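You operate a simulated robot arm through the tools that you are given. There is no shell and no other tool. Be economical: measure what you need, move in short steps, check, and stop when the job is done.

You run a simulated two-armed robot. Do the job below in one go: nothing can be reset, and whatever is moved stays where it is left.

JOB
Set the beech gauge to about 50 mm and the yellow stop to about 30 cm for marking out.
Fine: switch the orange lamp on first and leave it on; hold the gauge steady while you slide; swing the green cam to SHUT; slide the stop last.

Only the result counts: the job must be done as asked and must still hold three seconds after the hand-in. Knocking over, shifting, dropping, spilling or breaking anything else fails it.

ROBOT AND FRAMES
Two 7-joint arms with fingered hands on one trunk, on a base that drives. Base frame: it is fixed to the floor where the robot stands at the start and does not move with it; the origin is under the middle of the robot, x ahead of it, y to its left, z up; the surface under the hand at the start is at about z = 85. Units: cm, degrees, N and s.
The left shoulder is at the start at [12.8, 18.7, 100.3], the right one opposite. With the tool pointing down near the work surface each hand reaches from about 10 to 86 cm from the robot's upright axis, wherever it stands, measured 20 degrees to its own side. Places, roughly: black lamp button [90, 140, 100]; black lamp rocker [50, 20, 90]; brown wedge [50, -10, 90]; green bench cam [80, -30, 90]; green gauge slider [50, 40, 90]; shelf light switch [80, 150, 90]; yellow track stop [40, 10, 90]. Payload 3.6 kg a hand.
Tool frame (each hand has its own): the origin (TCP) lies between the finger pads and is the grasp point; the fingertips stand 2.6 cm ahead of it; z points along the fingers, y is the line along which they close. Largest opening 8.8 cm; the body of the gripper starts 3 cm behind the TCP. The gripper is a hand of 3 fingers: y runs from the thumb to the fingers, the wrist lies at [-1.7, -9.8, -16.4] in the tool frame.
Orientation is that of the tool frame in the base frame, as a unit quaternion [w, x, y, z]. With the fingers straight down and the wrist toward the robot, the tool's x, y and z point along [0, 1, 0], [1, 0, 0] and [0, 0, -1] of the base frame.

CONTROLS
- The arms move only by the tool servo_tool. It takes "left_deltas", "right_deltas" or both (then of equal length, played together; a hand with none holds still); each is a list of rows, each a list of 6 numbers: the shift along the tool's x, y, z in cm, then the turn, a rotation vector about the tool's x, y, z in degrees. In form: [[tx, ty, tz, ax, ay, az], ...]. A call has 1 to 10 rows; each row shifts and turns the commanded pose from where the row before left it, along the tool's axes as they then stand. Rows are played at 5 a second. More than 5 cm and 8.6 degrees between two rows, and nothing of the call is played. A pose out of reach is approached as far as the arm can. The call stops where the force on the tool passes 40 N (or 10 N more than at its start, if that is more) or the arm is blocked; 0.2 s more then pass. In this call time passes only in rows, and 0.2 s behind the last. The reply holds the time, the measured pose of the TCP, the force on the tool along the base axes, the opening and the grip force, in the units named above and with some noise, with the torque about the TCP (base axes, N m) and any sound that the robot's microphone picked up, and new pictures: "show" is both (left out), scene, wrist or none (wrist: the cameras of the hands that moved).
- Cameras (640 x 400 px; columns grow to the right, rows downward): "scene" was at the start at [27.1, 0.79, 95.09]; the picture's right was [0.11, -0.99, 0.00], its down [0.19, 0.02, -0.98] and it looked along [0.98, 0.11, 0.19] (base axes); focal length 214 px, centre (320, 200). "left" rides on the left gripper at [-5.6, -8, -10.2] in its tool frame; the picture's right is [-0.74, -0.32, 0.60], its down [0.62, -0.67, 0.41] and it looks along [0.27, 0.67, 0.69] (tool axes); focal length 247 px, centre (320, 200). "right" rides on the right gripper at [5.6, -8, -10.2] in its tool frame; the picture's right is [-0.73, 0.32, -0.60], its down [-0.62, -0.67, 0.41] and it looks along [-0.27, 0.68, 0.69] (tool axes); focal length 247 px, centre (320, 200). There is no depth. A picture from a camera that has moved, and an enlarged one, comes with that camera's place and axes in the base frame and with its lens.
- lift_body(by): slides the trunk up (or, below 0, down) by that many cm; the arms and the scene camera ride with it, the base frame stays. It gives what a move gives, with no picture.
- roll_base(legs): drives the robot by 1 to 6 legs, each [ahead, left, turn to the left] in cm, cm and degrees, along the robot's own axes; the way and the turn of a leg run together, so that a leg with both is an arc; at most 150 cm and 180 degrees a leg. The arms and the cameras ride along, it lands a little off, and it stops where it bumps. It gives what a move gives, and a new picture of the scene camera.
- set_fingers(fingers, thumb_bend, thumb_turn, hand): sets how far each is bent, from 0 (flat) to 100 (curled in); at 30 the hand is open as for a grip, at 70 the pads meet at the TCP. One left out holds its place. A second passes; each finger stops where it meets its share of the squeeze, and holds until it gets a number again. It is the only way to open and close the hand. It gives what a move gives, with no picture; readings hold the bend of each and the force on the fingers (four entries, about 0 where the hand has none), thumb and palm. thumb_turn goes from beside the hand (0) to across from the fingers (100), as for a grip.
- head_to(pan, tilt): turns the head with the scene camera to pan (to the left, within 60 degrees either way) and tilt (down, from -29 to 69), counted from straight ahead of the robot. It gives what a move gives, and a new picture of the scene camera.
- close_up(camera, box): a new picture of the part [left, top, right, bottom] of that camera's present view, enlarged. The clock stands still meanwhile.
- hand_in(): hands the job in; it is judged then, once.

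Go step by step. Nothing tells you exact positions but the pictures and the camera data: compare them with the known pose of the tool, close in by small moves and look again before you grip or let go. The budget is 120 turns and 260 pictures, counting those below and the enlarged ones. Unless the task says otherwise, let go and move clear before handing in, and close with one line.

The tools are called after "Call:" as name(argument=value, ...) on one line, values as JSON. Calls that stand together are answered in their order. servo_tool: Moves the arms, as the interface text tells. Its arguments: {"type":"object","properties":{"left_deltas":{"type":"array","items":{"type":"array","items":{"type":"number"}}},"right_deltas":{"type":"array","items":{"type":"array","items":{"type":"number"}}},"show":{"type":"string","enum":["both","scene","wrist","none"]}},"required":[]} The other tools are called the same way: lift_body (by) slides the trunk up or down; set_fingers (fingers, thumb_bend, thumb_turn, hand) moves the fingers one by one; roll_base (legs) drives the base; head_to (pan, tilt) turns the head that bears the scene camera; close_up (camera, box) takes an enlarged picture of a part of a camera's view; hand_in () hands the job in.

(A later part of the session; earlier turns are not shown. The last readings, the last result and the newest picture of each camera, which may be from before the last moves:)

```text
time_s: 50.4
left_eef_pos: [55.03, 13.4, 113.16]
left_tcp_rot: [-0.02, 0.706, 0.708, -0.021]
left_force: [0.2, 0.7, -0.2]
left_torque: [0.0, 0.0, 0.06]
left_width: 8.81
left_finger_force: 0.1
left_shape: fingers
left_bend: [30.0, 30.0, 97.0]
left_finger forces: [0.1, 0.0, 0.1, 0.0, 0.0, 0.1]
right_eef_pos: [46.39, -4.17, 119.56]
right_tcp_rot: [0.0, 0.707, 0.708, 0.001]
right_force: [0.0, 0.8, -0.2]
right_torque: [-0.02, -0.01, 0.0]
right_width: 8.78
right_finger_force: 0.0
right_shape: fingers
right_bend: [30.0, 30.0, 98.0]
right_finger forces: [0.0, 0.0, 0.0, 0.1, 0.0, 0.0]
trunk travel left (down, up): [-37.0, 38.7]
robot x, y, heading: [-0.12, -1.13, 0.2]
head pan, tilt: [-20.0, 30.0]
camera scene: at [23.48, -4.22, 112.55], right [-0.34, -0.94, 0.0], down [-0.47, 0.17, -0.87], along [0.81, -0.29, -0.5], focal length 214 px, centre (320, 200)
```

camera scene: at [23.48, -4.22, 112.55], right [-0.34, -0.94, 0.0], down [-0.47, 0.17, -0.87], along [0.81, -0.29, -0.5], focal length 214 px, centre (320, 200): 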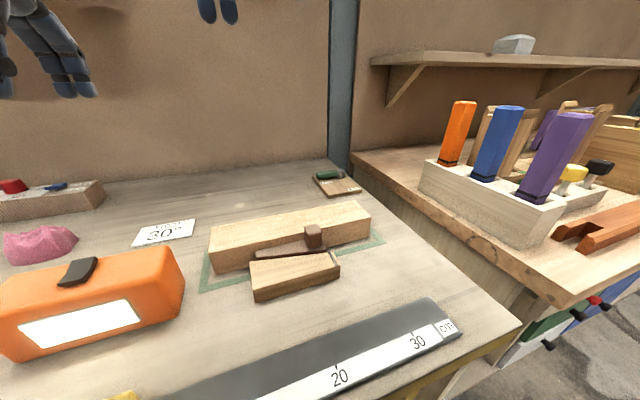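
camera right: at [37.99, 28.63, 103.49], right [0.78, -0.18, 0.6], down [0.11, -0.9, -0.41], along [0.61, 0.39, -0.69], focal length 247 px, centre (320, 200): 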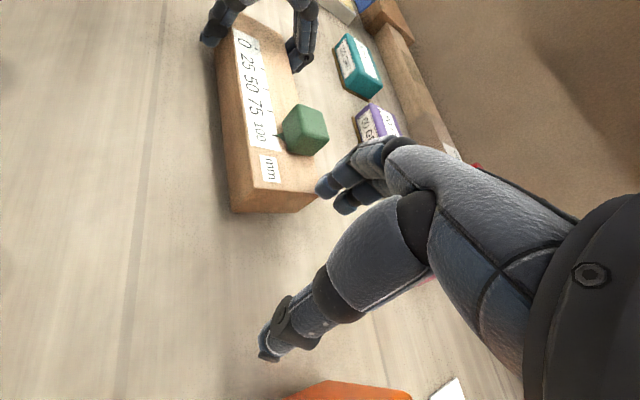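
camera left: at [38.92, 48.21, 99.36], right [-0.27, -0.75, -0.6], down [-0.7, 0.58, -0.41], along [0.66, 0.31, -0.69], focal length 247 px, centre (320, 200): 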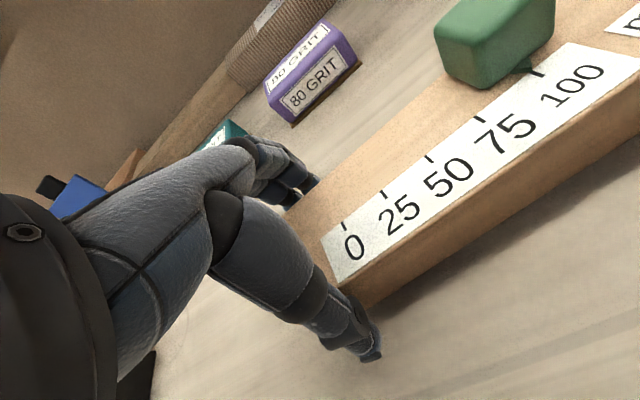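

Move the right hand out above the cam handle at safe height and look.

Call:
servo_tool(right_deltas=[[-2.4, 3.9, 1, 0, 0, 0], [-2.4, 3.9, 1, 0, 0, 0], [-2.4, 3.9, 1.5, 0, 0, 0], [-2.4, 3.9, 1.5, 0, 0, 0], [-2.4, 3.9, 1.5, 0, 0, 0], [-2.4, 3.9, 1.5, 0, 0, 0], [-2.4, 3.9, 1.5, 0, 0, 0], [-2.4, 3.8, 1.5, 0, 0, 0]], show="both")

Call:
close_up(camera="scene", box=[280, 140, 400, 215])

```text
time_s: 52.2
left_eef_pos: [55.06, 13.12, 113.06]
left_tcp_rot: [-0.021, 0.707, 0.707, -0.021]
left_force: [0.7, 0.5, -0.2]
left_torque: [0.01, -0.03, 0.01]
left_width: 8.79
left_finger_force: 0.0
left_shape: fingers
left_bend: [30.0, 30.0, 97.0]
left_finger forces: [0.1, 0.0, 0.0, 0.0, 0.0, 0.0]
right_eef_pos: [75.03, -22.16, 108.91]
right_tcp_rot: [-0.001, 0.705, 0.709, 0.001]
right_force: [0.0, -0.4, 0.6]
right_torque: [0.04, 0.01, 0.02]
right_width: 8.83
right_finger_force: 0.0
right_shape: fingers
right_bend: [30.0, 30.0, 98.0]
right_finger forces: [0.1, 0.0, 0.0, 0.1, 0.1, 0.0]
right hand out of reach, approached as far as the arm can: row 8
trunk travel left (down, up): [-37.0, 38.7]
robot x, y, heading: [0.05, -1.15, 0.1]
head pan, tilt: [-20.0, 30.0]
camera scene: at [23.47, -4.44, 112.55], right [-0.34, -0.94, 0.0], down [-0.47, 0.17, -0.87], along [0.81, -0.29, -0.5], focal length 214 px, centre (320, 200)
camera right: at [67.22, -16.61, 119.08], right [0.32, -0.73, 0.6], down [-0.66, -0.63, -0.41], along [0.68, -0.26, -0.69], focal length 247 px, centre (320, 200)
```

scene: 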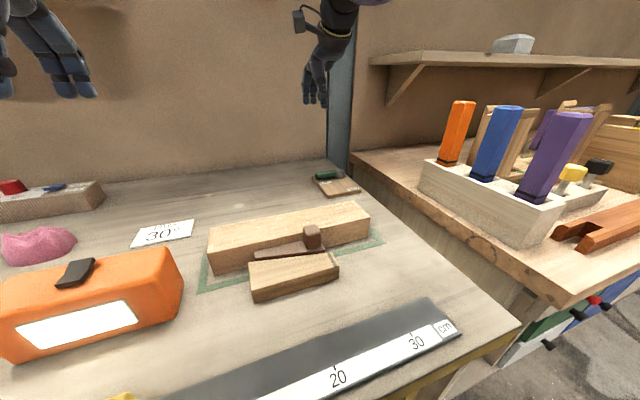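
right: 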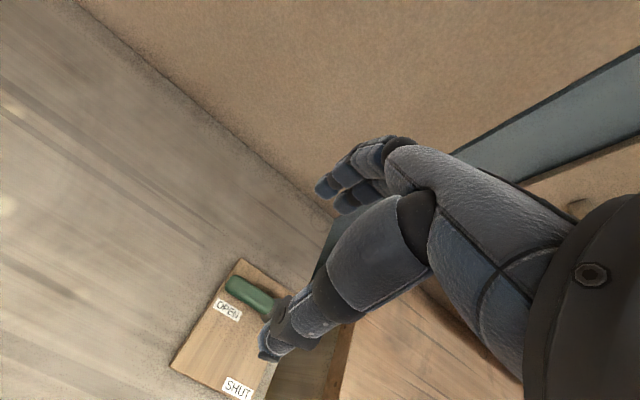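

```text
5.33 times, centred on (340, 178) of scene
camera zoom: at [23.47, -4.44, 112.55], right [-0.34, -0.94, 0.0], down [-0.47, 0.17, -0.87], along [0.81, -0.29, -0.5], focal length 1144 px, centre (213, 320)
```

zoom: 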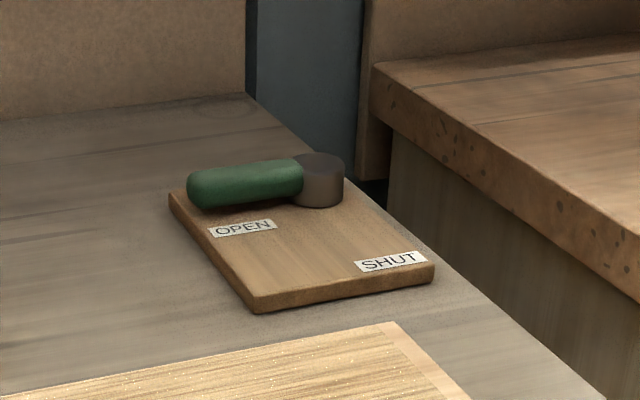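

The handle runs along y at x≈77, from y≈−22.5 to the hub at y≈−30. I need more forward reach low down: pull the left hand back and up, then lower the trunk.

Call:
servo_tool(left_deltas=[[1, -3, -3, 0, 0, 0], [1, -3, -3, 0, 0, 0], [1, -3, -3, 0, 0, 0], [1, -3, -3, 0, 0, 0], [1, -2, -4, 0, 0, 0]], show="none")

Call:
lift_body(by=-12)

Call:
servo_tool(right_deltas=[[-1.2, 0.5, 0, 0, 0, 0], [-1.2, 0.5, 0, 0, 0, 0]], show="both")

```text
time_s: 53.4
left_eef_pos: [58.16, 19.83, 121.24]
left_tcp_rot: [-0.02, 0.705, 0.708, -0.02]
left_force: [-0.3, -0.3, -0.4]
left_torque: [-0.05, 0.03, -0.02]
left_width: 8.79
left_finger_force: 0.1
left_shape: fingers
left_bend: [30.0, 30.0, 97.0]
left_finger forces: [0.0, 0.0, 0.0, 0.0, 0.0, 0.0]
left hand out of reach, approached as far as the arm can: row 1, 2, 3, 4, 5
right_eef_pos: [75.04, -22.03, 108.96]
right_tcp_rot: [-0.001, 0.707, 0.708, 0.0]
right_force: [0.1, 0.2, 0.6]
right_torque: [-0.02, -0.01, 0.01]
right_width: 8.83
right_finger_force: 0.1
right_shape: fingers
right_bend: [30.0, 30.0, 98.0]
right_finger forces: [0.1, 0.0, 0.0, 0.0, 0.0, 0.0]
trunk travel left (down, up): [-37.0, 38.7]
robot x, y, heading: [0.36, -1.16, 0.3]
head pan, tilt: [-20.0, 30.0]
```

```text
time_s: 54.9
left_eef_pos: [61.2, 19.72, 104.36]
left_tcp_rot: [-0.051, 0.704, 0.707, -0.051]
left_force: [-0.2, -0.3, 0.3]
left_torque: [0.01, -0.02, -0.02]
left_width: 8.78
left_finger_force: 0.1
left_shape: fingers
left_bend: [30.0, 30.0, 97.0]
left_finger forces: [0.0, 0.0, 0.1, 0.0, 0.0, 0.0]
right_eef_pos: [74.97, -22.16, 97.18]
right_tcp_rot: [0.001, 0.706, 0.708, 0.001]
right_force: [0.3, -0.4, -0.4]
right_torque: [0.0, 0.0, 0.06]
right_width: 8.8
right_finger_force: 0.0
right_shape: fingers
right_bend: [30.0, 30.0, 98.0]
right_finger forces: [0.1, 0.1, 0.0, 0.0, 0.1, 0.0]
trunk travel left (down, up): [-25.0, 50.7]
robot x, y, heading: [0.33, -0.96, -0.0]
head pan, tilt: [-20.0, 30.0]
```

```text
time_s: 55.5
left_eef_pos: [61.3, 19.77, 104.19]
left_tcp_rot: [-0.052, 0.704, 0.707, -0.051]
left_force: [-0.1, -0.1, -0.1]
left_torque: [-0.03, 0.01, 0.02]
left_width: 8.83
left_finger_force: 0.0
left_shape: fingers
left_bend: [30.0, 30.0, 97.0]
left_finger forces: [0.0, 0.0, 0.0, 0.0, 0.0, 0.0]
right_eef_pos: [76.13, -24.36, 97.01]
right_tcp_rot: [0.0, 0.706, 0.708, 0.0]
right_force: [0.2, -0.5, 0.1]
right_torque: [-0.01, 0.02, -0.04]
right_width: 8.81
right_finger_force: 0.0
right_shape: fingers
right_bend: [30.0, 30.0, 98.0]
right_finger forces: [0.0, 0.0, 0.1, 0.1, 0.1, 0.1]
trunk travel left (down, up): [-25.0, 50.7]
robot x, y, heading: [0.16, -1.32, 0.1]
head pan, tilt: [-20.0, 30.0]
camera scene: at [25.37, -4.23, 99.55], right [-0.34, -0.94, 0.0], down [-0.47, 0.17, -0.87], along [0.81, -0.29, -0.5], focal length 214 px, centre (320, 200)
camera right: at [68.31, -18.87, 107.15], right [0.32, -0.73, 0.6], down [-0.66, -0.63, -0.41], along [0.68, -0.27, -0.69], focal length 247 px, centre (320, 200)
```

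scene: 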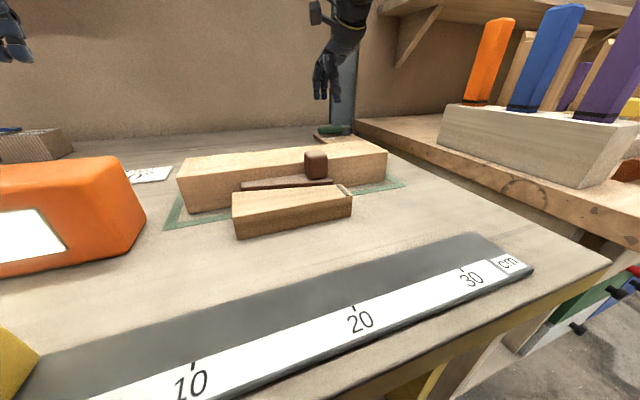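
right: 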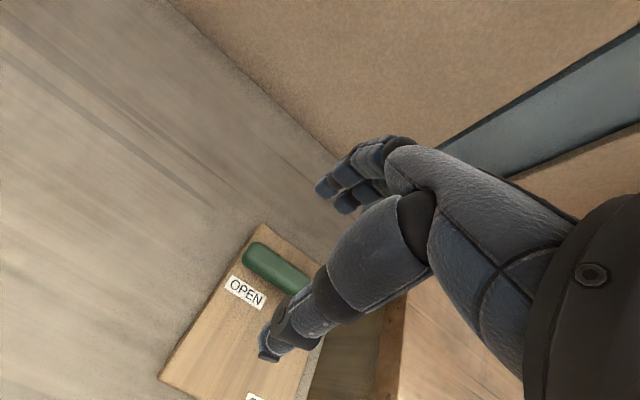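

Handle tip confirmed near [77.4, −22.6]. Fingers go behind it (x≈80.5) and thumb in front; descend most of the way.

Call:
servo_tool(right_deltas=[[0, 0, 3, 0, 0, 0], [0, 0, 2.5, 0, 0, 0]], show="wrist")

Call:
close_up(camera="scene", box=[290, 40, 400, 160])

Call:
close_up(camera="right", box=[180, 120, 440, 380])

```text
time_s: 56.1
left_eef_pos: [61.21, 19.8, 104.31]
left_tcp_rot: [-0.052, 0.704, 0.707, -0.051]
left_force: [0.4, 0.1, 0.0]
left_torque: [0.02, 0.01, -0.02]
left_width: 8.82
left_finger_force: 0.1
left_shape: fingers
left_bend: [30.0, 30.0, 97.0]
left_finger forces: [0.0, 0.1, 0.0, 0.1, 0.0, 0.0]
right_eef_pos: [76.2, -24.33, 91.31]
right_tcp_rot: [0.0, 0.707, 0.708, -0.001]
right_force: [0.1, -0.2, -0.6]
right_torque: [-0.02, 0.0, -0.03]
right_width: 8.82
right_finger_force: 0.1
right_shape: fingers
right_bend: [30.0, 30.0, 98.0]
right_finger forces: [0.0, 0.0, 0.0, 0.0, 0.1, 0.0]
trunk travel left (down, up): [-25.0, 50.7]
robot x, y, heading: [0.04, -1.13, -0.0]
head pan, tilt: [-20.0, 30.0]
camera right: at [68.31, -18.85, 101.56], right [0.32, -0.73, 0.6], down [-0.66, -0.62, -0.41], along [0.68, -0.27, -0.69], focal length 247 px, centre (320, 200)
```

right: 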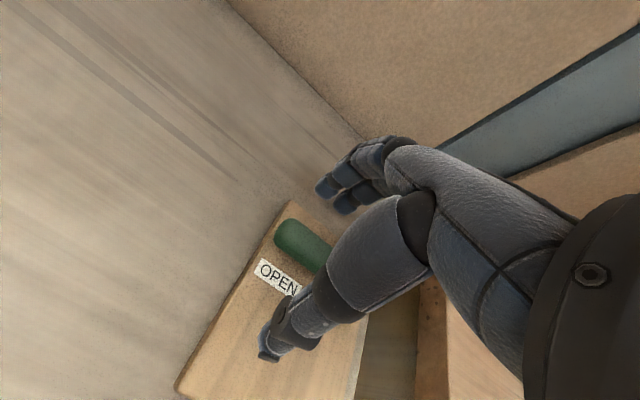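

```text
3.33 times, centred on (345, 100) of scene
camera zoom: at [25.37, -4.23, 99.55], right [-0.34, -0.94, 0.0], down [-0.47, 0.17, -0.87], along [0.81, -0.29, -0.5], focal length 715 px, centre (237, 533)
```

zoom: 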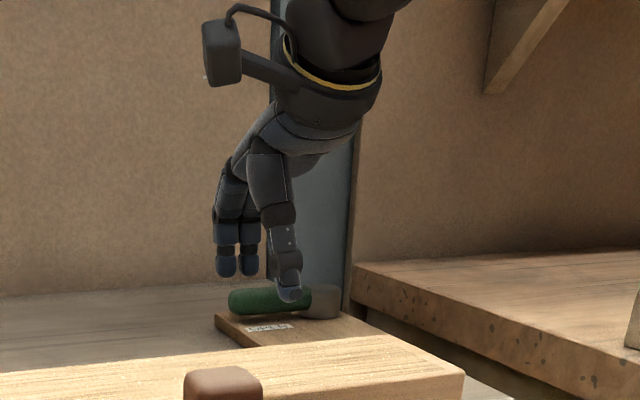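

```text
1.54 times, centred on (310, 250) of right
camera zoom: at [68.31, -18.85, 101.56], right [0.32, -0.73, 0.6], down [-0.66, -0.62, -0.41], along [0.68, -0.27, -0.69], focal length 380 px, centre (335, 123)
```

zoom: 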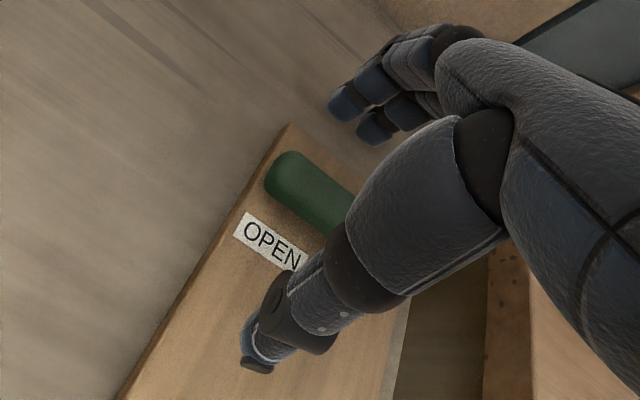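

Both fingers are behind the handle (tips at ≈[80.8, −23.4/−25.3]). Lower the last bit and pull in an arc about the pivot ≈[77, −30], half way first.

Call:
servo_tool(right_deltas=[[0.5, 0, 1.5, 0, 0, 0], [0, -1, 0, 0, 0, 0], [0, -1, 0, 0, 0, 0], [0.15, -0.75, 0, 0, 0, 0], [0.15, -0.75, 0, 0, 0, 0], [-0.05, -0.75, 0, 0, 0, 0], [-0.05, -0.7, 0, 0, 0, 0]], show="wrist")

Call:
close_up(camera="scene", box=[290, 40, 400, 160])

```text
time_s: 57.7
left_eef_pos: [61.31, 19.61, 104.32]
left_tcp_rot: [-0.052, 0.704, 0.706, -0.051]
left_force: [0.1, -0.4, 0.6]
left_torque: [-0.04, 0.01, 0.03]
left_width: 8.8
left_finger_force: 0.1
left_shape: fingers
left_bend: [30.0, 30.0, 97.0]
left_finger forces: [0.0, 0.0, 0.1, 0.1, 0.1, 0.0]
right_eef_pos: [71.12, -23.76, 90.0]
right_tcp_rot: [0.0, 0.707, 0.707, 0.0]
right_force: [1.2, 0.2, -1.1]
right_torque: [-0.02, 0.01, 0.01]
right_width: 8.91
right_finger_force: 0.2
right_shape: fingers
right_bend: [30.0, 30.0, 98.0]
right_finger forces: [0.1, 0.7, 0.0, 0.1, 0.0, 0.0]
trunk travel left (down, up): [-25.0, 50.7]
robot x, y, heading: [0.36, -0.74, -0.0]
head pan, tilt: [-20.0, 30.0]
camera right: at [63.34, -18.15, 100.17], right [0.32, -0.73, 0.6], down [-0.66, -0.63, -0.41], along [0.68, -0.27, -0.69], focal length 247 px, centre (320, 200)
```

right: 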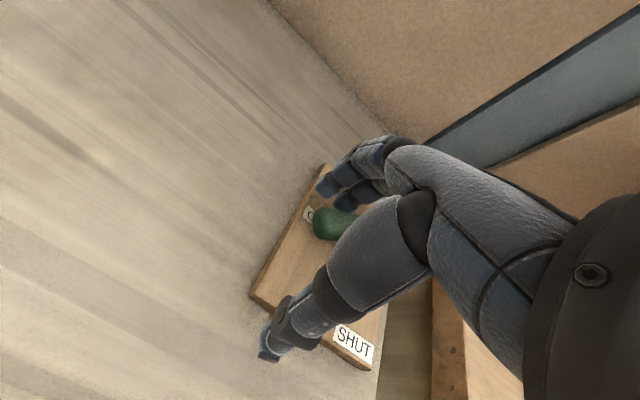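

```text
3.33 times, centred on (345, 100) of scene
camera zoom: at [25.37, -4.23, 99.55], right [-0.34, -0.94, 0.0], down [-0.47, 0.17, -0.87], along [0.81, -0.29, -0.5], focal length 715 px, centre (237, 533)
```

zoom: 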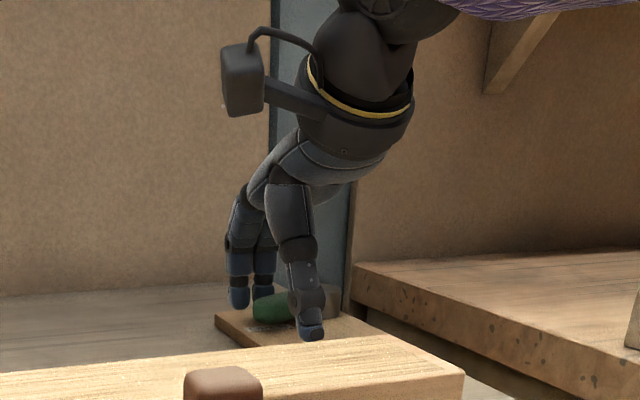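

The handle is following (about 30°). Continue the arc.

Call:
servo_tool(right_deltas=[[-0.18, -0.68, 0, 0, 0, 0], [-0.18, -0.68, 0, 0, 0, 0], [-0.42, -0.6, 0, 0, 0, 0], [-0.42, -0.6, 0, 0, 0, 0], [-0.55, -0.48, 0, 0, 0, 0], [-0.55, -0.48, 0, 0, 0, 0]], show="wrist")

Call:
close_up(camera="scene", box=[290, 40, 400, 160])

```text
time_s: 59.1
left_eef_pos: [61.28, 19.74, 104.23]
left_tcp_rot: [-0.052, 0.704, 0.706, -0.051]
left_force: [0.3, -0.6, -0.6]
left_torque: [-0.03, 0.04, 0.01]
left_width: 8.82
left_finger_force: 0.0
left_shape: fingers
left_bend: [30.0, 30.0, 97.0]
left_finger forces: [0.1, 0.0, 0.0, 0.0, 0.0, 0.1]
right_eef_pos: [67.61, -25.99, 89.82]
right_tcp_rot: [0.0, 0.707, 0.708, 0.0]
right_force: [-0.1, 0.1, -0.1]
right_torque: [0.0, -0.01, 0.03]
right_width: 8.91
right_finger_force: 0.5
right_shape: fingers
right_bend: [30.0, 30.0, 98.0]
right_finger forces: [0.0, 0.7, 0.1, 0.0, 0.0, 0.0]
trunk travel left (down, up): [-25.0, 50.7]
robot x, y, heading: [0.15, -1.46, 0.1]
head pan, tilt: [-20.0, 30.0]
camera right: at [59.83, -20.42, 100.15], right [0.32, -0.73, 0.6], down [-0.66, -0.63, -0.41], along [0.68, -0.27, -0.69], focal length 247 px, centre (320, 200)
```

right: 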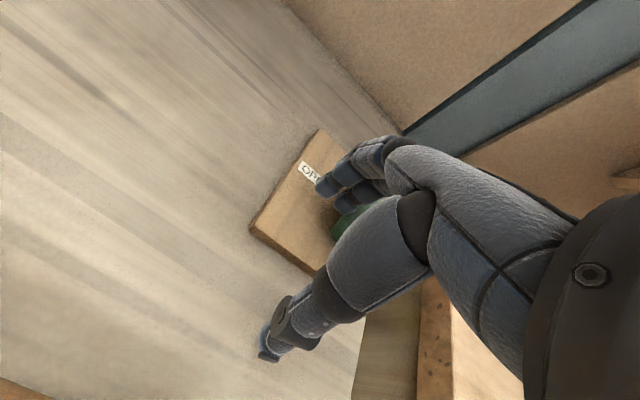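

```text
3.33 times, centred on (345, 100) of scene
camera zoom: at [25.36, -4.23, 99.56], right [-0.34, -0.94, 0.0], down [-0.47, 0.17, -0.87], along [0.81, -0.29, -0.5], focal length 715 px, centre (237, 533)
```

zoom: 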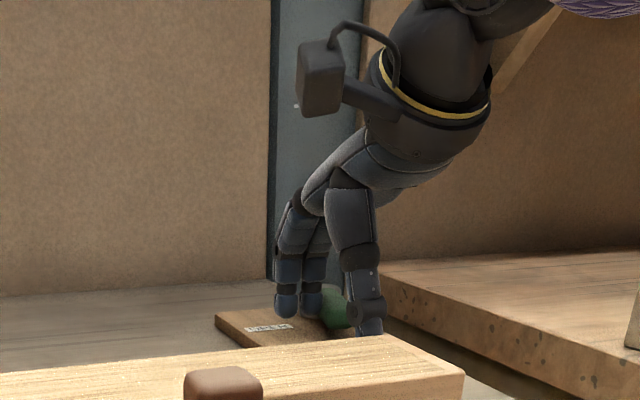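

Around 65–70° now. Continue mostly in −y until it meets its stop.

Call:
servo_tool(right_deltas=[[-0.6, -0.3, 0, 0, 0, 0], [-0.6, -0.25, 0, 0, 0, 0], [-0.6, -0.1, 0, 0, 0, 0], [-0.4, 0, 0, 0, 0, 0]], show="wrist")

Call:
close_up(camera="scene", box=[310, 60, 400, 160])

```text
time_s: 60.1
left_eef_pos: [61.31, 19.96, 104.15]
left_tcp_rot: [-0.052, 0.705, 0.706, -0.053]
left_force: [0.6, 0.0, 0.5]
left_torque: [0.01, -0.01, -0.02]
left_width: 8.8
left_finger_force: 0.0
left_shape: fingers
left_bend: [30.0, 30.0, 97.0]
left_finger forces: [0.0, 0.0, 0.1, 0.1, 0.0, 0.0]
right_eef_pos: [66.92, -27.41, 89.84]
right_tcp_rot: [-0.001, 0.702, 0.712, 0.002]
right_force: [2.3, 19.4, -2.1]
right_torque: [0.34, 0.08, 1.1]
right_width: 8.94
right_finger_force: 9.8
right_shape: fingers
right_bend: [29.0, 30.0, 98.0]
right_finger forces: [0.0, 20.0, 0.0, 0.0, 0.1, 0.1]
trunk travel left (down, up): [-25.0, 50.7]
robot x, y, heading: [0.46, -0.78, 0.2]
head pan, tilt: [-20.0, 30.0]
camera right: at [59.15, -22.07, 100.22], right [0.33, -0.73, 0.6], down [-0.66, -0.63, -0.41], along [0.68, -0.26, -0.69], focal length 247 px, centre (320, 200)
```

right: 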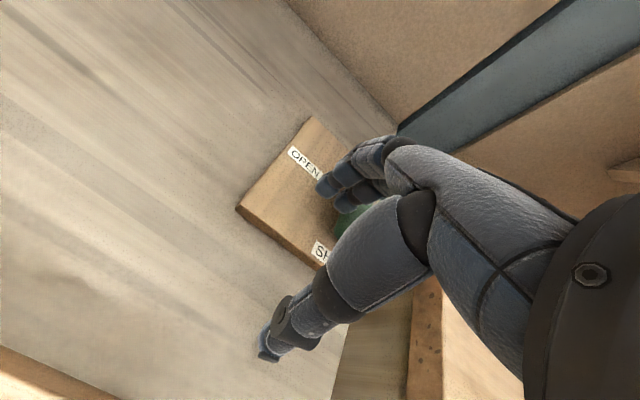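

```text
4.00 times, centred on (355, 110) of scene
camera zoom: at [25.39, -4.02, 99.55], right [-0.34, -0.94, 0.0], down [-0.47, 0.17, -0.87], along [0.81, -0.29, -0.5], focal length 858 px, centre (180, 560)
```

zoom: 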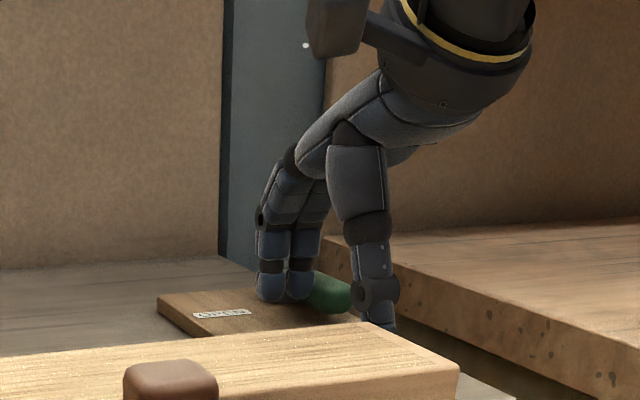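

Firm resistance at the expected 90° position — likely the end stop. Back off a little and raise the hand to check.

Call:
servo_tool(right_deltas=[[1.2, 0, 0, 0, 0, 0], [0.8, 0, -1, 0, 0, 0], [0, 0, -4, 0, 0, 0], [0, -2, -4, 0, 0, 0], [0, -3, -3.5, 0, 0, 0], [0, -3, -3.5, 0, 0, 0], [0, -3, -3, 0, 0, 0]], show="both")

Call:
close_up(camera="right", box=[220, 60, 460, 300])

Call:
lift_body(by=22)

Call:
close_up(camera="scene", box=[280, 120, 400, 220])

```text
time_s: 61.7
left_eef_pos: [61.37, 19.73, 104.25]
left_tcp_rot: [-0.051, 0.704, 0.707, -0.051]
left_force: [0.1, 0.9, -0.5]
left_torque: [-0.05, 0.03, 0.02]
left_width: 8.84
left_finger_force: 0.0
left_shape: fingers
left_bend: [30.0, 30.0, 97.0]
left_finger forces: [0.1, 0.0, 0.0, 0.0, 0.0, 0.1]
right_eef_pos: [55.93, -26.32, 109.14]
right_tcp_rot: [0.0, 0.706, 0.708, 0.0]
right_force: [-0.1, -0.5, 0.6]
right_torque: [0.02, -0.01, 0.0]
right_width: 8.82
right_finger_force: 0.0
right_shape: fingers
right_bend: [30.0, 30.0, 98.0]
right_finger forces: [0.0, 0.0, 0.0, 0.1, 0.0, 0.0]
trunk travel left (down, up): [-25.0, 50.7]
robot x, y, heading: [-0.05, -1.07, -0.0]
head pan, tilt: [-20.0, 30.0]
camera scene: at [25.32, -4.22, 99.57], right [-0.34, -0.94, 0.0], down [-0.47, 0.17, -0.87], along [0.81, -0.29, -0.5], focal length 214 px, centre (320, 200)
camera right: at [48.13, -20.67, 119.3], right [0.32, -0.73, 0.6], down [-0.66, -0.63, -0.41], along [0.68, -0.27, -0.69], focal length 247 px, centre (320, 200)
```

scene: 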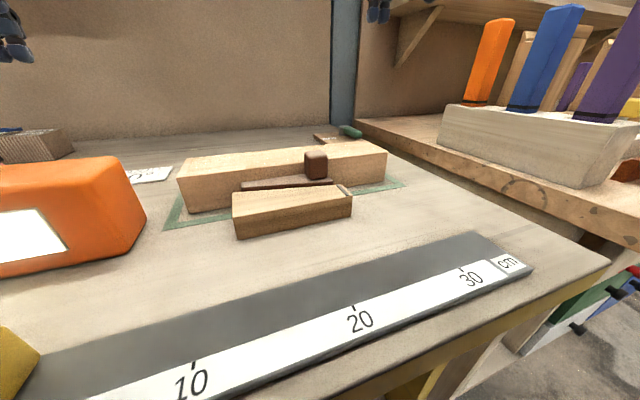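
right: 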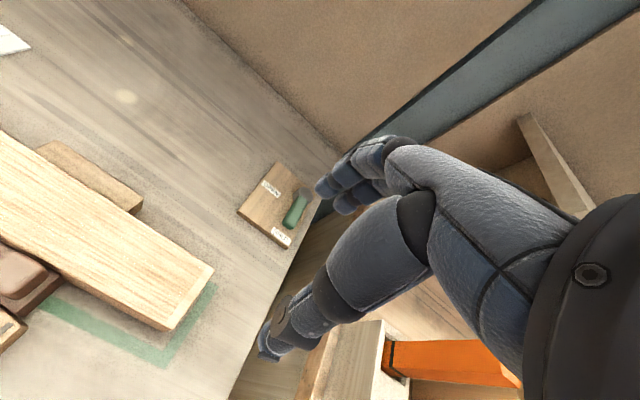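

```text
1.67 times, centred on (340, 180) of right
camera zoom: at [48.13, -20.67, 119.3], right [0.32, -0.73, 0.6], down [-0.66, -0.63, -0.41], along [0.68, -0.27, -0.69], focal length 412 px, centre (287, 233)
```

zoom: 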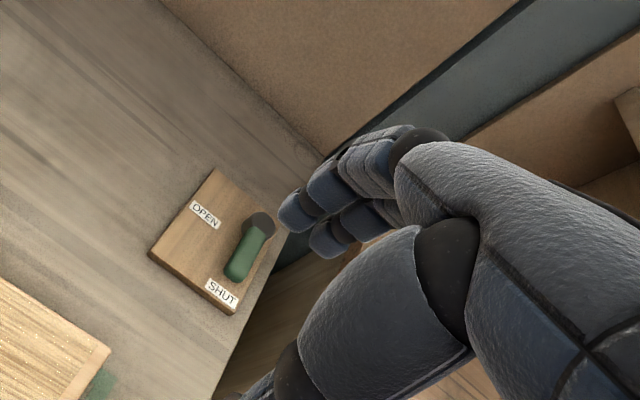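

```text
time_s: 64.0
left_eef_pos: [61.22, 19.77, 126.25]
left_tcp_rot: [-0.052, 0.703, 0.707, -0.053]
left_force: [-0.1, 0.2, 0.6]
left_torque: [0.02, 0.01, -0.01]
left_width: 8.83
left_finger_force: 0.1
left_shape: fingers
left_bend: [30.0, 30.0, 97.0]
left_finger forces: [0.0, 0.0, 0.0, 0.1, 0.0, 0.1]
right_eef_pos: [56.02, -26.2, 130.91]
right_tcp_rot: [0.0, 0.706, 0.708, 0.0]
right_force: [0.5, 0.0, -0.1]
right_torque: [0.01, 0.01, 0.0]
right_width: 8.85
right_finger_force: 0.0
right_shape: fingers
right_bend: [30.0, 30.0, 98.0]
right_finger forces: [0.0, 0.1, 0.0, 0.1, 0.0, 0.0]
trunk travel left (down, up): [-47.0, 28.7]
robot x, y, heading: [0.02, -0.85, 0.2]
head pan, tilt: [-20.0, 30.0]
```

```text
4.00 times, centred on (340, 170) of scene
camera zoom: at [22.52, -4.23, 123.11], right [-0.34, -0.94, 0.0], down [-0.47, 0.17, -0.87], along [0.81, -0.29, -0.5], focal length 858 px, centre (240, 320)
```

zoom: 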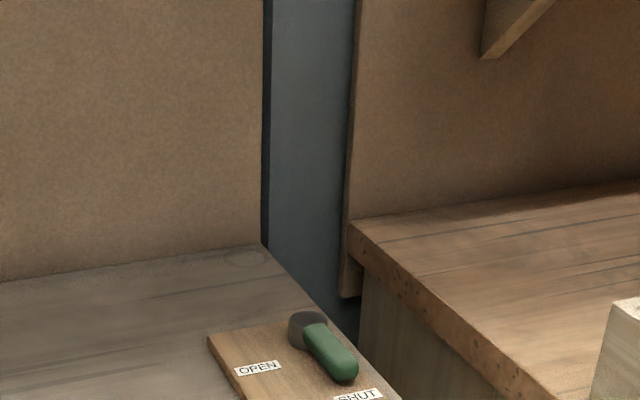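

The cam handle points at SHUT. Now for the stop: drive back ~14 cm for arm room and look down at the track.

Call:
roll_base(legs=[[-14, 0, 0]])

Call:
head_to(pan=0, tilt=45)

Call:
close_up(camera="scene", box=[230, 190, 450, 280])

Call:
close_up(camera="scene", box=[350, 100, 450, 170])

```text
time_s: 65.3
left_eef_pos: [47.19, 19.77, 126.38]
left_tcp_rot: [-0.051, 0.704, 0.707, -0.051]
left_force: [-0.3, 0.1, -0.7]
left_torque: [0.0, -0.02, 0.01]
left_width: 8.81
left_finger_force: 0.1
left_shape: fingers
left_bend: [30.0, 30.0, 97.0]
left_finger forces: [0.0, 0.1, 0.1, 0.1, 0.0, 0.0]
right_eef_pos: [41.79, -26.28, 131.02]
right_tcp_rot: [0.001, 0.707, 0.707, 0.001]
right_force: [-0.5, 0.1, -0.1]
right_torque: [-0.05, -0.04, -0.01]
right_width: 8.85
right_finger_force: 0.1
right_shape: fingers
right_bend: [30.0, 30.0, 98.0]
right_finger forces: [0.1, 0.0, 0.0, 0.0, 0.1, 0.1]
trunk travel left (down, up): [-47.0, 28.7]
robot x, y, heading: [-13.87, -1.12, 0.0]
head pan, tilt: [-20.0, 30.0]
camera scene: at [8.33, -4.27, 123.16], right [-0.34, -0.94, 0.0], down [-0.47, 0.17, -0.87], along [0.81, -0.29, -0.5], focal length 214 px, centre (320, 200)
```

scene: 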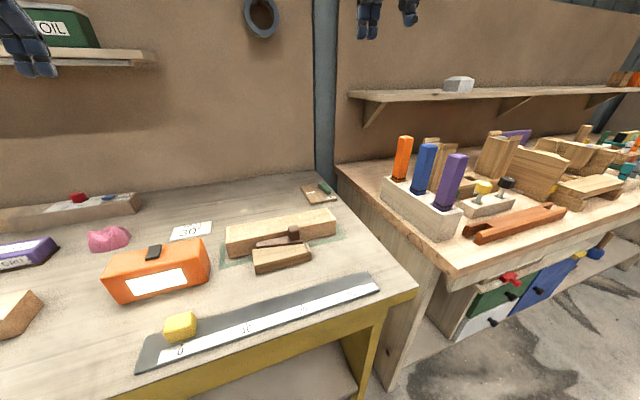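

```text
time_s: 66.2
left_eef_pos: [47.29, 19.66, 126.23]
left_tcp_rot: [-0.052, 0.704, 0.706, -0.052]
left_force: [-0.5, 0.3, -0.6]
left_torque: [0.0, 0.02, 0.02]
left_width: 8.78
left_finger_force: 0.0
left_shape: fingers
left_bend: [30.0, 30.0, 97.0]
left_finger forces: [0.1, 0.0, 0.0, 0.0, 0.0, 0.0]
right_eef_pos: [42.03, -26.19, 130.82]
right_tcp_rot: [-0.001, 0.707, 0.707, 0.0]
right_force: [-0.3, 0.6, 0.1]
right_torque: [0.04, -0.01, 0.01]
right_width: 8.85
right_finger_force: 0.0
right_shape: fingers
right_bend: [30.0, 30.0, 98.0]
right_finger forces: [0.0, 0.0, 0.0, 0.1, 0.0, 0.1]
trunk travel left (down, up): [-47.0, 28.7]
robot x, y, heading: [-13.93, -0.94, 0.0]
head pan, tilt: [0.0, 45.0]
camera scene: at [8.14, -1.19, 120.86], right [0.0, -1.0, 0.0], down [-0.71, 0.0, -0.71], along [0.71, 0.0, -0.71], focal length 214 px, centre (320, 200)
```

scene: 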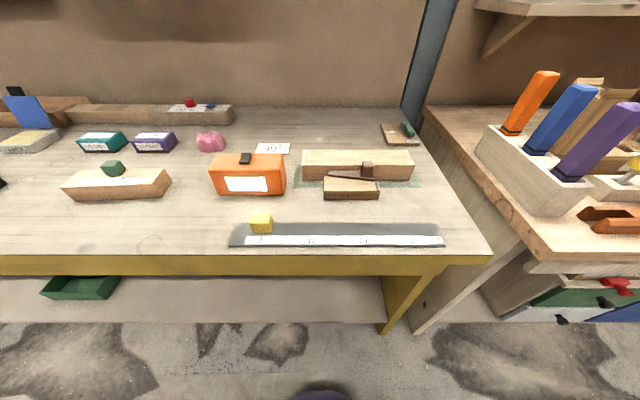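

```text
2.91 times, centred on (340, 235) of scene
camera zoom: at [8.14, -1.19, 120.86], right [0.0, -1.0, 0.0], down [-0.71, 0.0, -0.71], along [0.71, 0.0, -0.71], focal length 624 px, centre (262, 98)
```

zoom: 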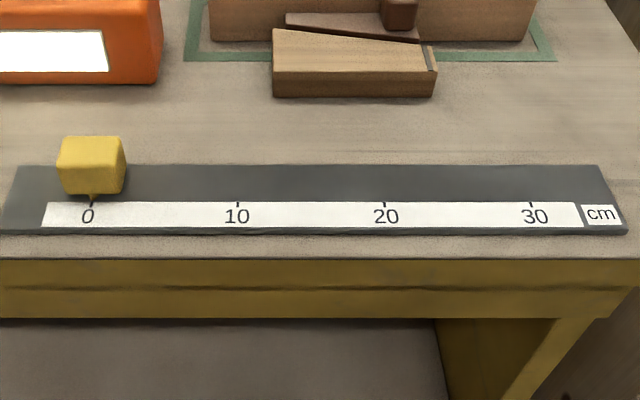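

```text
5.71 times, centred on (400, 135) of scene
camera zoom: at [8.14, -1.19, 120.86], right [0.0, -1.0, 0.0], down [-0.71, 0.0, -0.71], along [0.71, 0.0, -0.71], focal length 1226 px, centre (-137, 571)
```

zoom: 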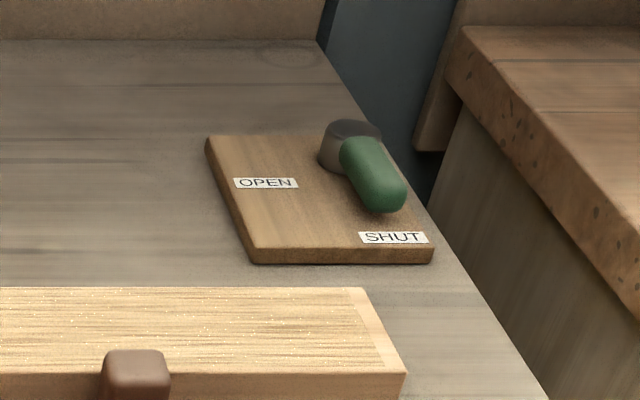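

Cam is on SHUT with the board in place. The stop spans about x 33.8–36.3, y 8.4–12.5, z 86–89. Move the left hand away and bring the right hand over the stop.

Call:
servo_tool(left_deltas=[[2.5, 0, 0, 0, 0, 0], [2.5, 0, 0, 0, 0, 0], [2.5, 0, 0, 0, 0, 0], [2.5, 0, 0, 0, 0, 0], [2.5, 0, 0, 0, 0, 0], [2.5, 0, 0, 0, 0, 0], [2.5, 0, 0, 0, 0, 0], [2.5, 0, 0, 0, 0, 0]], right_deltas=[[4.4, -0.8, 2, 0, 0, 0], [4.4, -0.8, 2, 0, 0, 0], [4.4, -0.8, 2, 0, 0, 0], [4.4, -0.8, 2, 0, 0, 0], [4.4, -0.8, 2, 0, 0, 0], [4.4, -0.8, 2, 0, 0, 0], [4.4, -0.8, 2, 0, 0, 0], [4.4, -0.8, 2, 0, 0, 0]], show="scene")

```text
time_s: 68.0
left_eef_pos: [47.22, 39.88, 126.25]
left_tcp_rot: [-0.051, 0.704, 0.706, -0.053]
left_force: [-0.4, -0.2, -0.6]
left_torque: [-0.03, -0.02, -0.02]
left_width: 8.81
left_finger_force: 0.0
left_shape: fingers
left_bend: [30.0, 30.0, 97.0]
left_finger forces: [0.0, 0.0, 0.1, 0.0, 0.1, 0.0]
right_eef_pos: [35.32, 8.97, 114.74]
right_tcp_rot: [0.001, 0.707, 0.707, 0.0]
right_force: [-0.6, 0.5, -0.2]
right_torque: [-0.04, -0.01, -0.01]
right_width: 8.84
right_finger_force: 0.3
right_shape: fingers
right_bend: [30.0, 30.0, 98.0]
right_finger forces: [0.0, 0.0, 0.0, 0.0, 0.0, 0.0]
trunk travel left (down, up): [-47.0, 28.7]
robot x, y, heading: [-14.13, -1.22, 0.2]
head pan, tilt: [0.0, 45.0]
camera scene: at [8.08, -0.98, 120.87], right [0.0, -1.0, 0.0], down [-0.71, 0.0, -0.71], along [0.71, 0.0, -0.71], focal length 214 px, centre (320, 200)
```

scene: 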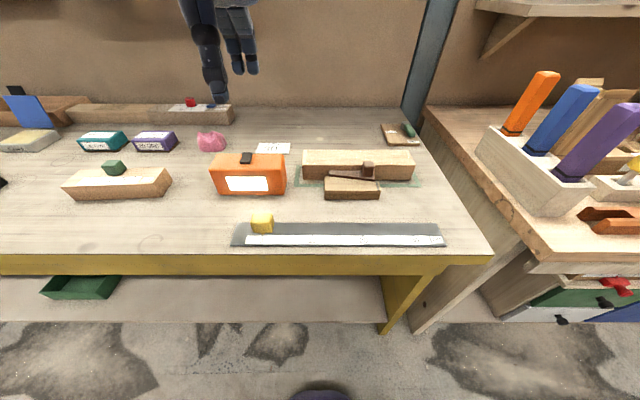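

Descend toward the stop and look.

Call:
servo_tool(right_deltas=[[0.7, -0.1, 4, 0, 0, 0], [0.7, -0.1, 4, 0, 0, 0], [0, 0, 4, 0, 0, 0], [0, 0, 3.2, 0, 0, 0]], show="both")

Call:
close_up(camera="scene", box=[220, 130, 340, 260])

```text
time_s: 69.0
left_eef_pos: [47.22, 39.75, 126.35]
left_tcp_rot: [-0.052, 0.704, 0.707, -0.052]
left_force: [0.6, -0.3, 0.1]
left_torque: [0.0, 0.02, -0.02]
left_width: 8.82
left_finger_force: 0.2
left_shape: fingers
left_bend: [30.0, 30.0, 97.0]
left_finger forces: [0.1, 0.0, 0.1, 0.0, 0.0, 0.0]
right_eef_pos: [35.26, 10.27, 99.65]
right_tcp_rot: [-0.001, 0.707, 0.708, 0.0]
right_force: [-0.3, 0.2, -0.2]
right_torque: [0.0, 0.0, 0.03]
right_width: 8.82
right_finger_force: 0.1
right_shape: fingers
right_bend: [30.0, 30.0, 98.0]
right_finger forces: [0.0, 0.1, 0.0, 0.0, 0.0, 0.0]
trunk travel left (down, up): [-47.0, 28.7]
robot x, y, heading: [-13.82, -0.86, -0.2]
head pan, tilt: [0.0, 45.0]
camera scene: at [8.11, -1.15, 120.86], right [0.0, -1.0, 0.0], down [-0.71, 0.0, -0.71], along [0.71, 0.0, -0.71], focal length 214 px, centre (320, 200)
camera right: at [27.47, 15.82, 109.88], right [0.32, -0.73, 0.6], down [-0.66, -0.62, -0.41], along [0.68, -0.27, -0.69], focal length 247 px, centre (320, 200)
```

scene: 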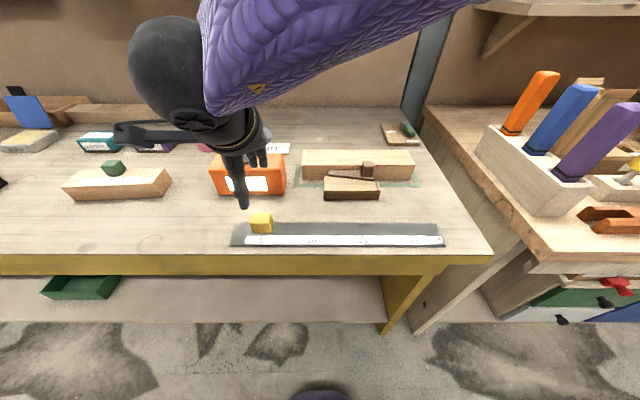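
right: 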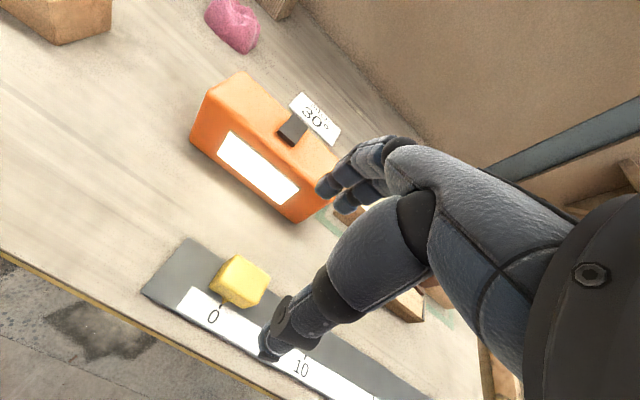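

```text
3.08 times, centred on (280, 195) of scene
camera zoom: at [8.11, -1.15, 120.86], right [0.0, -1.0, 0.0], down [-0.71, 0.0, -0.71], along [0.71, 0.0, -0.71], focal length 660 px, centre (443, 215)
```

zoom: 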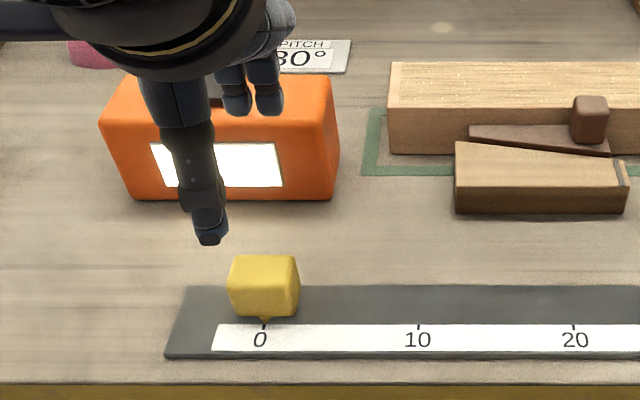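

Aligned over the stop. Lower to grip height, stopping short of the track.

Call:
servo_tool(right_deltas=[[0.1, -0.1, 4, 0, 0, 0], [0, 0, 3.5, 0, 0, 0], [0, 0, 1.5, 0, 0, 0], [0, 0, 0.8, 0, 0, 0]], show="wrist")

Call:
close_up(camera="scene", box=[220, 150, 340, 260])

```text
time_s: 70.0
left_eef_pos: [47.37, 39.73, 126.31]
left_tcp_rot: [-0.051, 0.705, 0.706, -0.052]
left_force: [-0.8, -1.0, 0.0]
left_torque: [-0.03, -0.01, 0.02]
left_width: 8.82
left_finger_force: 0.1
left_shape: fingers
left_bend: [30.0, 30.0, 97.0]
left_finger forces: [0.1, 0.1, 0.0, 0.0, 0.0, 0.0]
right_eef_pos: [35.18, 10.28, 89.96]
right_tcp_rot: [0.0, 0.706, 0.708, 0.0]
right_force: [-0.2, -0.1, -0.5]
right_torque: [0.01, -0.01, 0.01]
right_width: 8.82
right_finger_force: 0.1
right_shape: fingers
right_bend: [30.0, 30.0, 98.0]
right_finger forces: [0.0, 0.1, 0.1, 0.0, 0.0, 0.0]
trunk travel left (down, up): [-47.0, 28.7]
robot x, y, heading: [-13.91, -1.04, 0.3]
head pan, tilt: [0.0, 45.0]
camera right: at [27.37, 15.97, 100.18], right [0.32, -0.73, 0.6], down [-0.66, -0.62, -0.41], along [0.68, -0.27, -0.69], focal length 247 px, centre (320, 200)
```

right: 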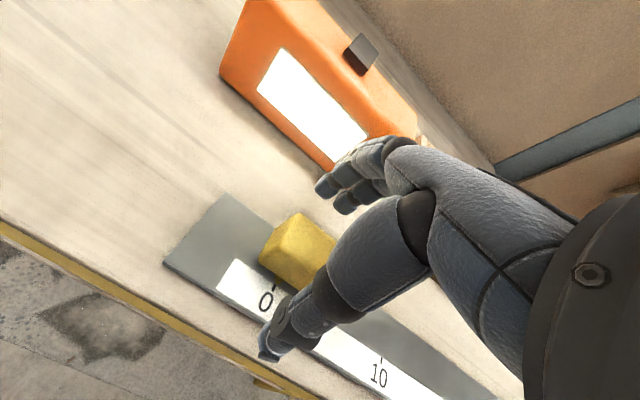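

```text
3.64 times, centred on (280, 205) of scene
camera zoom: at [8.1, -1.17, 120.87], right [0.0, -1.0, 0.0], down [-0.71, 0.0, -0.71], along [0.71, 0.0, -0.71], focal length 780 px, centre (466, 182)
```

zoom: 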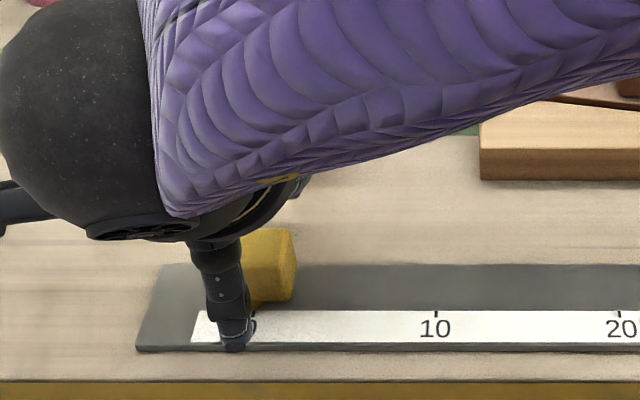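

Thumb in front and fingers behind the stop. Close gradually.

Call:
set_fingers(hand="right", fingers=52, thumb_bend=52)

Call:
close_up(camera="right", box=[200, 130, 440, 380])

Call:
close_up(camera="scene", box=[220, 150, 340, 260])

```text
time_s: 71.0
left_eef_pos: [47.31, 39.71, 126.23]
left_tcp_rot: [-0.052, 0.704, 0.707, -0.052]
left_force: [0.7, -0.2, 0.5]
left_torque: [0.0, 0.0, 0.03]
left_width: 8.79
left_finger_force: 0.1
left_shape: fingers
left_bend: [30.0, 30.0, 97.0]
left_finger forces: [0.0, 0.0, 0.0, 0.1, 0.0, 0.0]
right_eef_pos: [35.25, 10.33, 89.89]
right_tcp_rot: [0.0, 0.707, 0.707, 0.0]
right_force: [0.5, 1.0, 0.3]
right_torque: [-0.04, 0.02, -0.04]
right_width: 4.12
right_finger_force: 0.0
right_shape: fingers
right_bend: [52.0, 52.0, 98.0]
right_finger forces: [0.0, 0.0, 0.0, 0.0, 0.0, 0.0]
trunk travel left (down, up): [-47.0, 28.7]
robot x, y, heading: [-13.97, -1.07, 0.1]
head pan, tilt: [0.0, 45.0]
```

```text
1.60 times, centred on (320, 255) of right
camera zoom: at [27.38, 15.96, 100.19], right [0.32, -0.73, 0.6], down [-0.66, -0.62, -0.41], along [0.68, -0.27, -0.69], focal length 395 px, centre (320, 112)
```

zoom: 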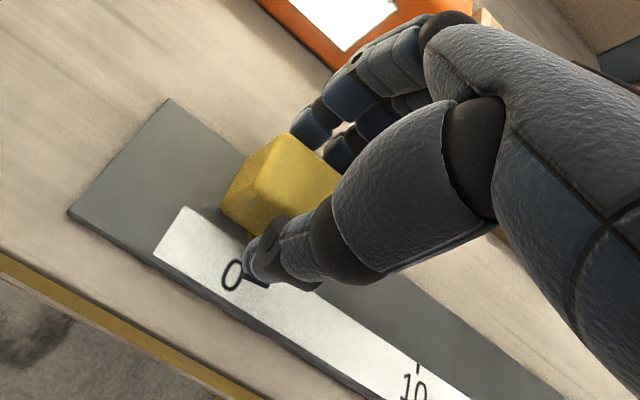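

```text
3.64 times, centred on (280, 205) of scene
camera zoom: at [8.1, -1.16, 120.87], right [0.0, -1.0, 0.0], down [-0.71, 0.0, -0.71], along [0.71, 0.0, -0.71], focal length 780 px, centre (466, 182)
```

zoom: 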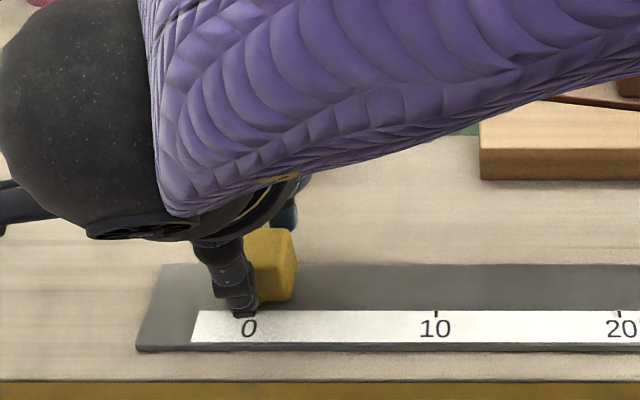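

Straddling nicely. Squeeze gently.

Call:
set_fingers(hand="right", fingers=63, thumb_bend=63)

Call:
servo_tool(right_deltas=[[-0.5, 0, 0, 0, 0, 0], [-0.5, 0, 0, 0, 0, 0], [-1, 0, 0, 0, 0, 0]], show="wrist")

Call:
close_up(camera="scene", box=[220, 180, 460, 270])

```text
time_s: 72.0
left_eef_pos: [47.29, 39.64, 126.34]
left_tcp_rot: [-0.052, 0.703, 0.707, -0.052]
left_force: [0.1, 0.1, -0.8]
left_torque: [-0.01, -0.02, -0.02]
left_width: 8.82
left_finger_force: 0.1
left_shape: fingers
left_bend: [30.0, 30.0, 97.0]
left_finger forces: [0.1, 0.0, 0.1, 0.1, 0.0, 0.0]
right_eef_pos: [35.15, 10.36, 89.91]
right_tcp_rot: [0.0, 0.707, 0.708, 0.0]
right_force: [0.7, 1.1, -0.5]
right_torque: [0.01, -0.04, 0.0]
right_width: 2.65
right_finger_force: 4.2
right_shape: fingers
right_bend: [60.0, 58.0, 97.0]
right_finger forces: [2.5, 2.5, 0.0, 0.0, 4.0, 0.0]
trunk travel left (down, up): [-47.0, 28.7]
robot x, y, heading: [-14.12, -0.8, 0.1]
head pan, tilt: [0.0, 45.0]
```

```text
time_s: 72.8
left_eef_pos: [47.35, 39.65, 126.32]
left_tcp_rot: [-0.052, 0.704, 0.706, -0.051]
left_force: [0.7, -0.5, 0.6]
left_torque: [0.0, 0.03, 0.02]
left_width: 8.81
left_finger_force: 0.0
left_shape: fingers
left_bend: [30.0, 30.0, 97.0]
left_finger forces: [0.0, 0.0, 0.1, 0.0, 0.0, 0.0]
right_eef_pos: [35.24, 8.48, 89.98]
right_tcp_rot: [0.0, 0.707, 0.707, 0.0]
right_force: [0.5, 1.1, -1.2]
right_torque: [-0.01, -0.06, 0.01]
right_width: 2.63
right_finger_force: 3.7
right_shape: fingers
right_bend: [60.0, 59.0, 97.0]
right_finger forces: [2.3, 2.2, 0.1, 0.0, 4.4, 0.0]
trunk travel left (down, up): [-47.0, 28.7]
robot x, y, heading: [-14.06, -0.78, 0.1]
head pan, tilt: [0.0, 45.0]
camera right: at [27.42, 13.99, 100.2], right [0.32, -0.73, 0.6], down [-0.66, -0.62, -0.41], along [0.68, -0.27, -0.69], focal length 247 px, centre (320, 200)
```

right: 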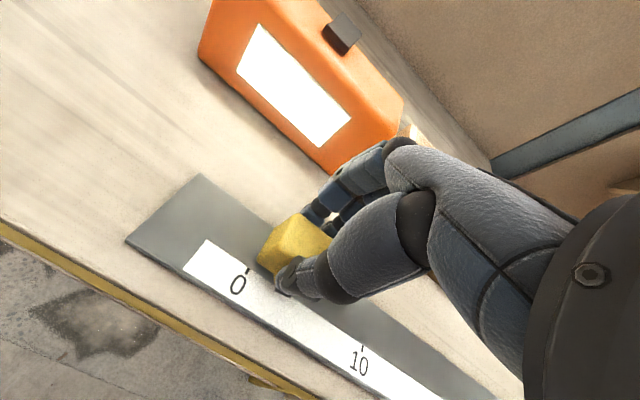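

```text
2.67 times, centred on (340, 225) of scene
camera zoom: at [8.11, -1.18, 120.86], right [0.0, -1.0, 0.0], down [-0.71, 0.0, -0.71], along [0.71, 0.0, -0.71], focal length 572 px, centre (267, 133)
```

zoom: 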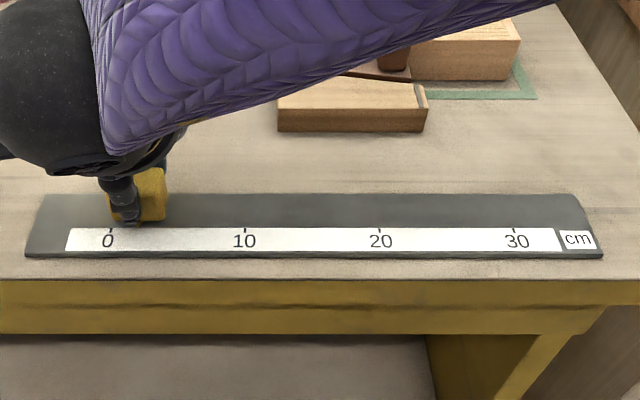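

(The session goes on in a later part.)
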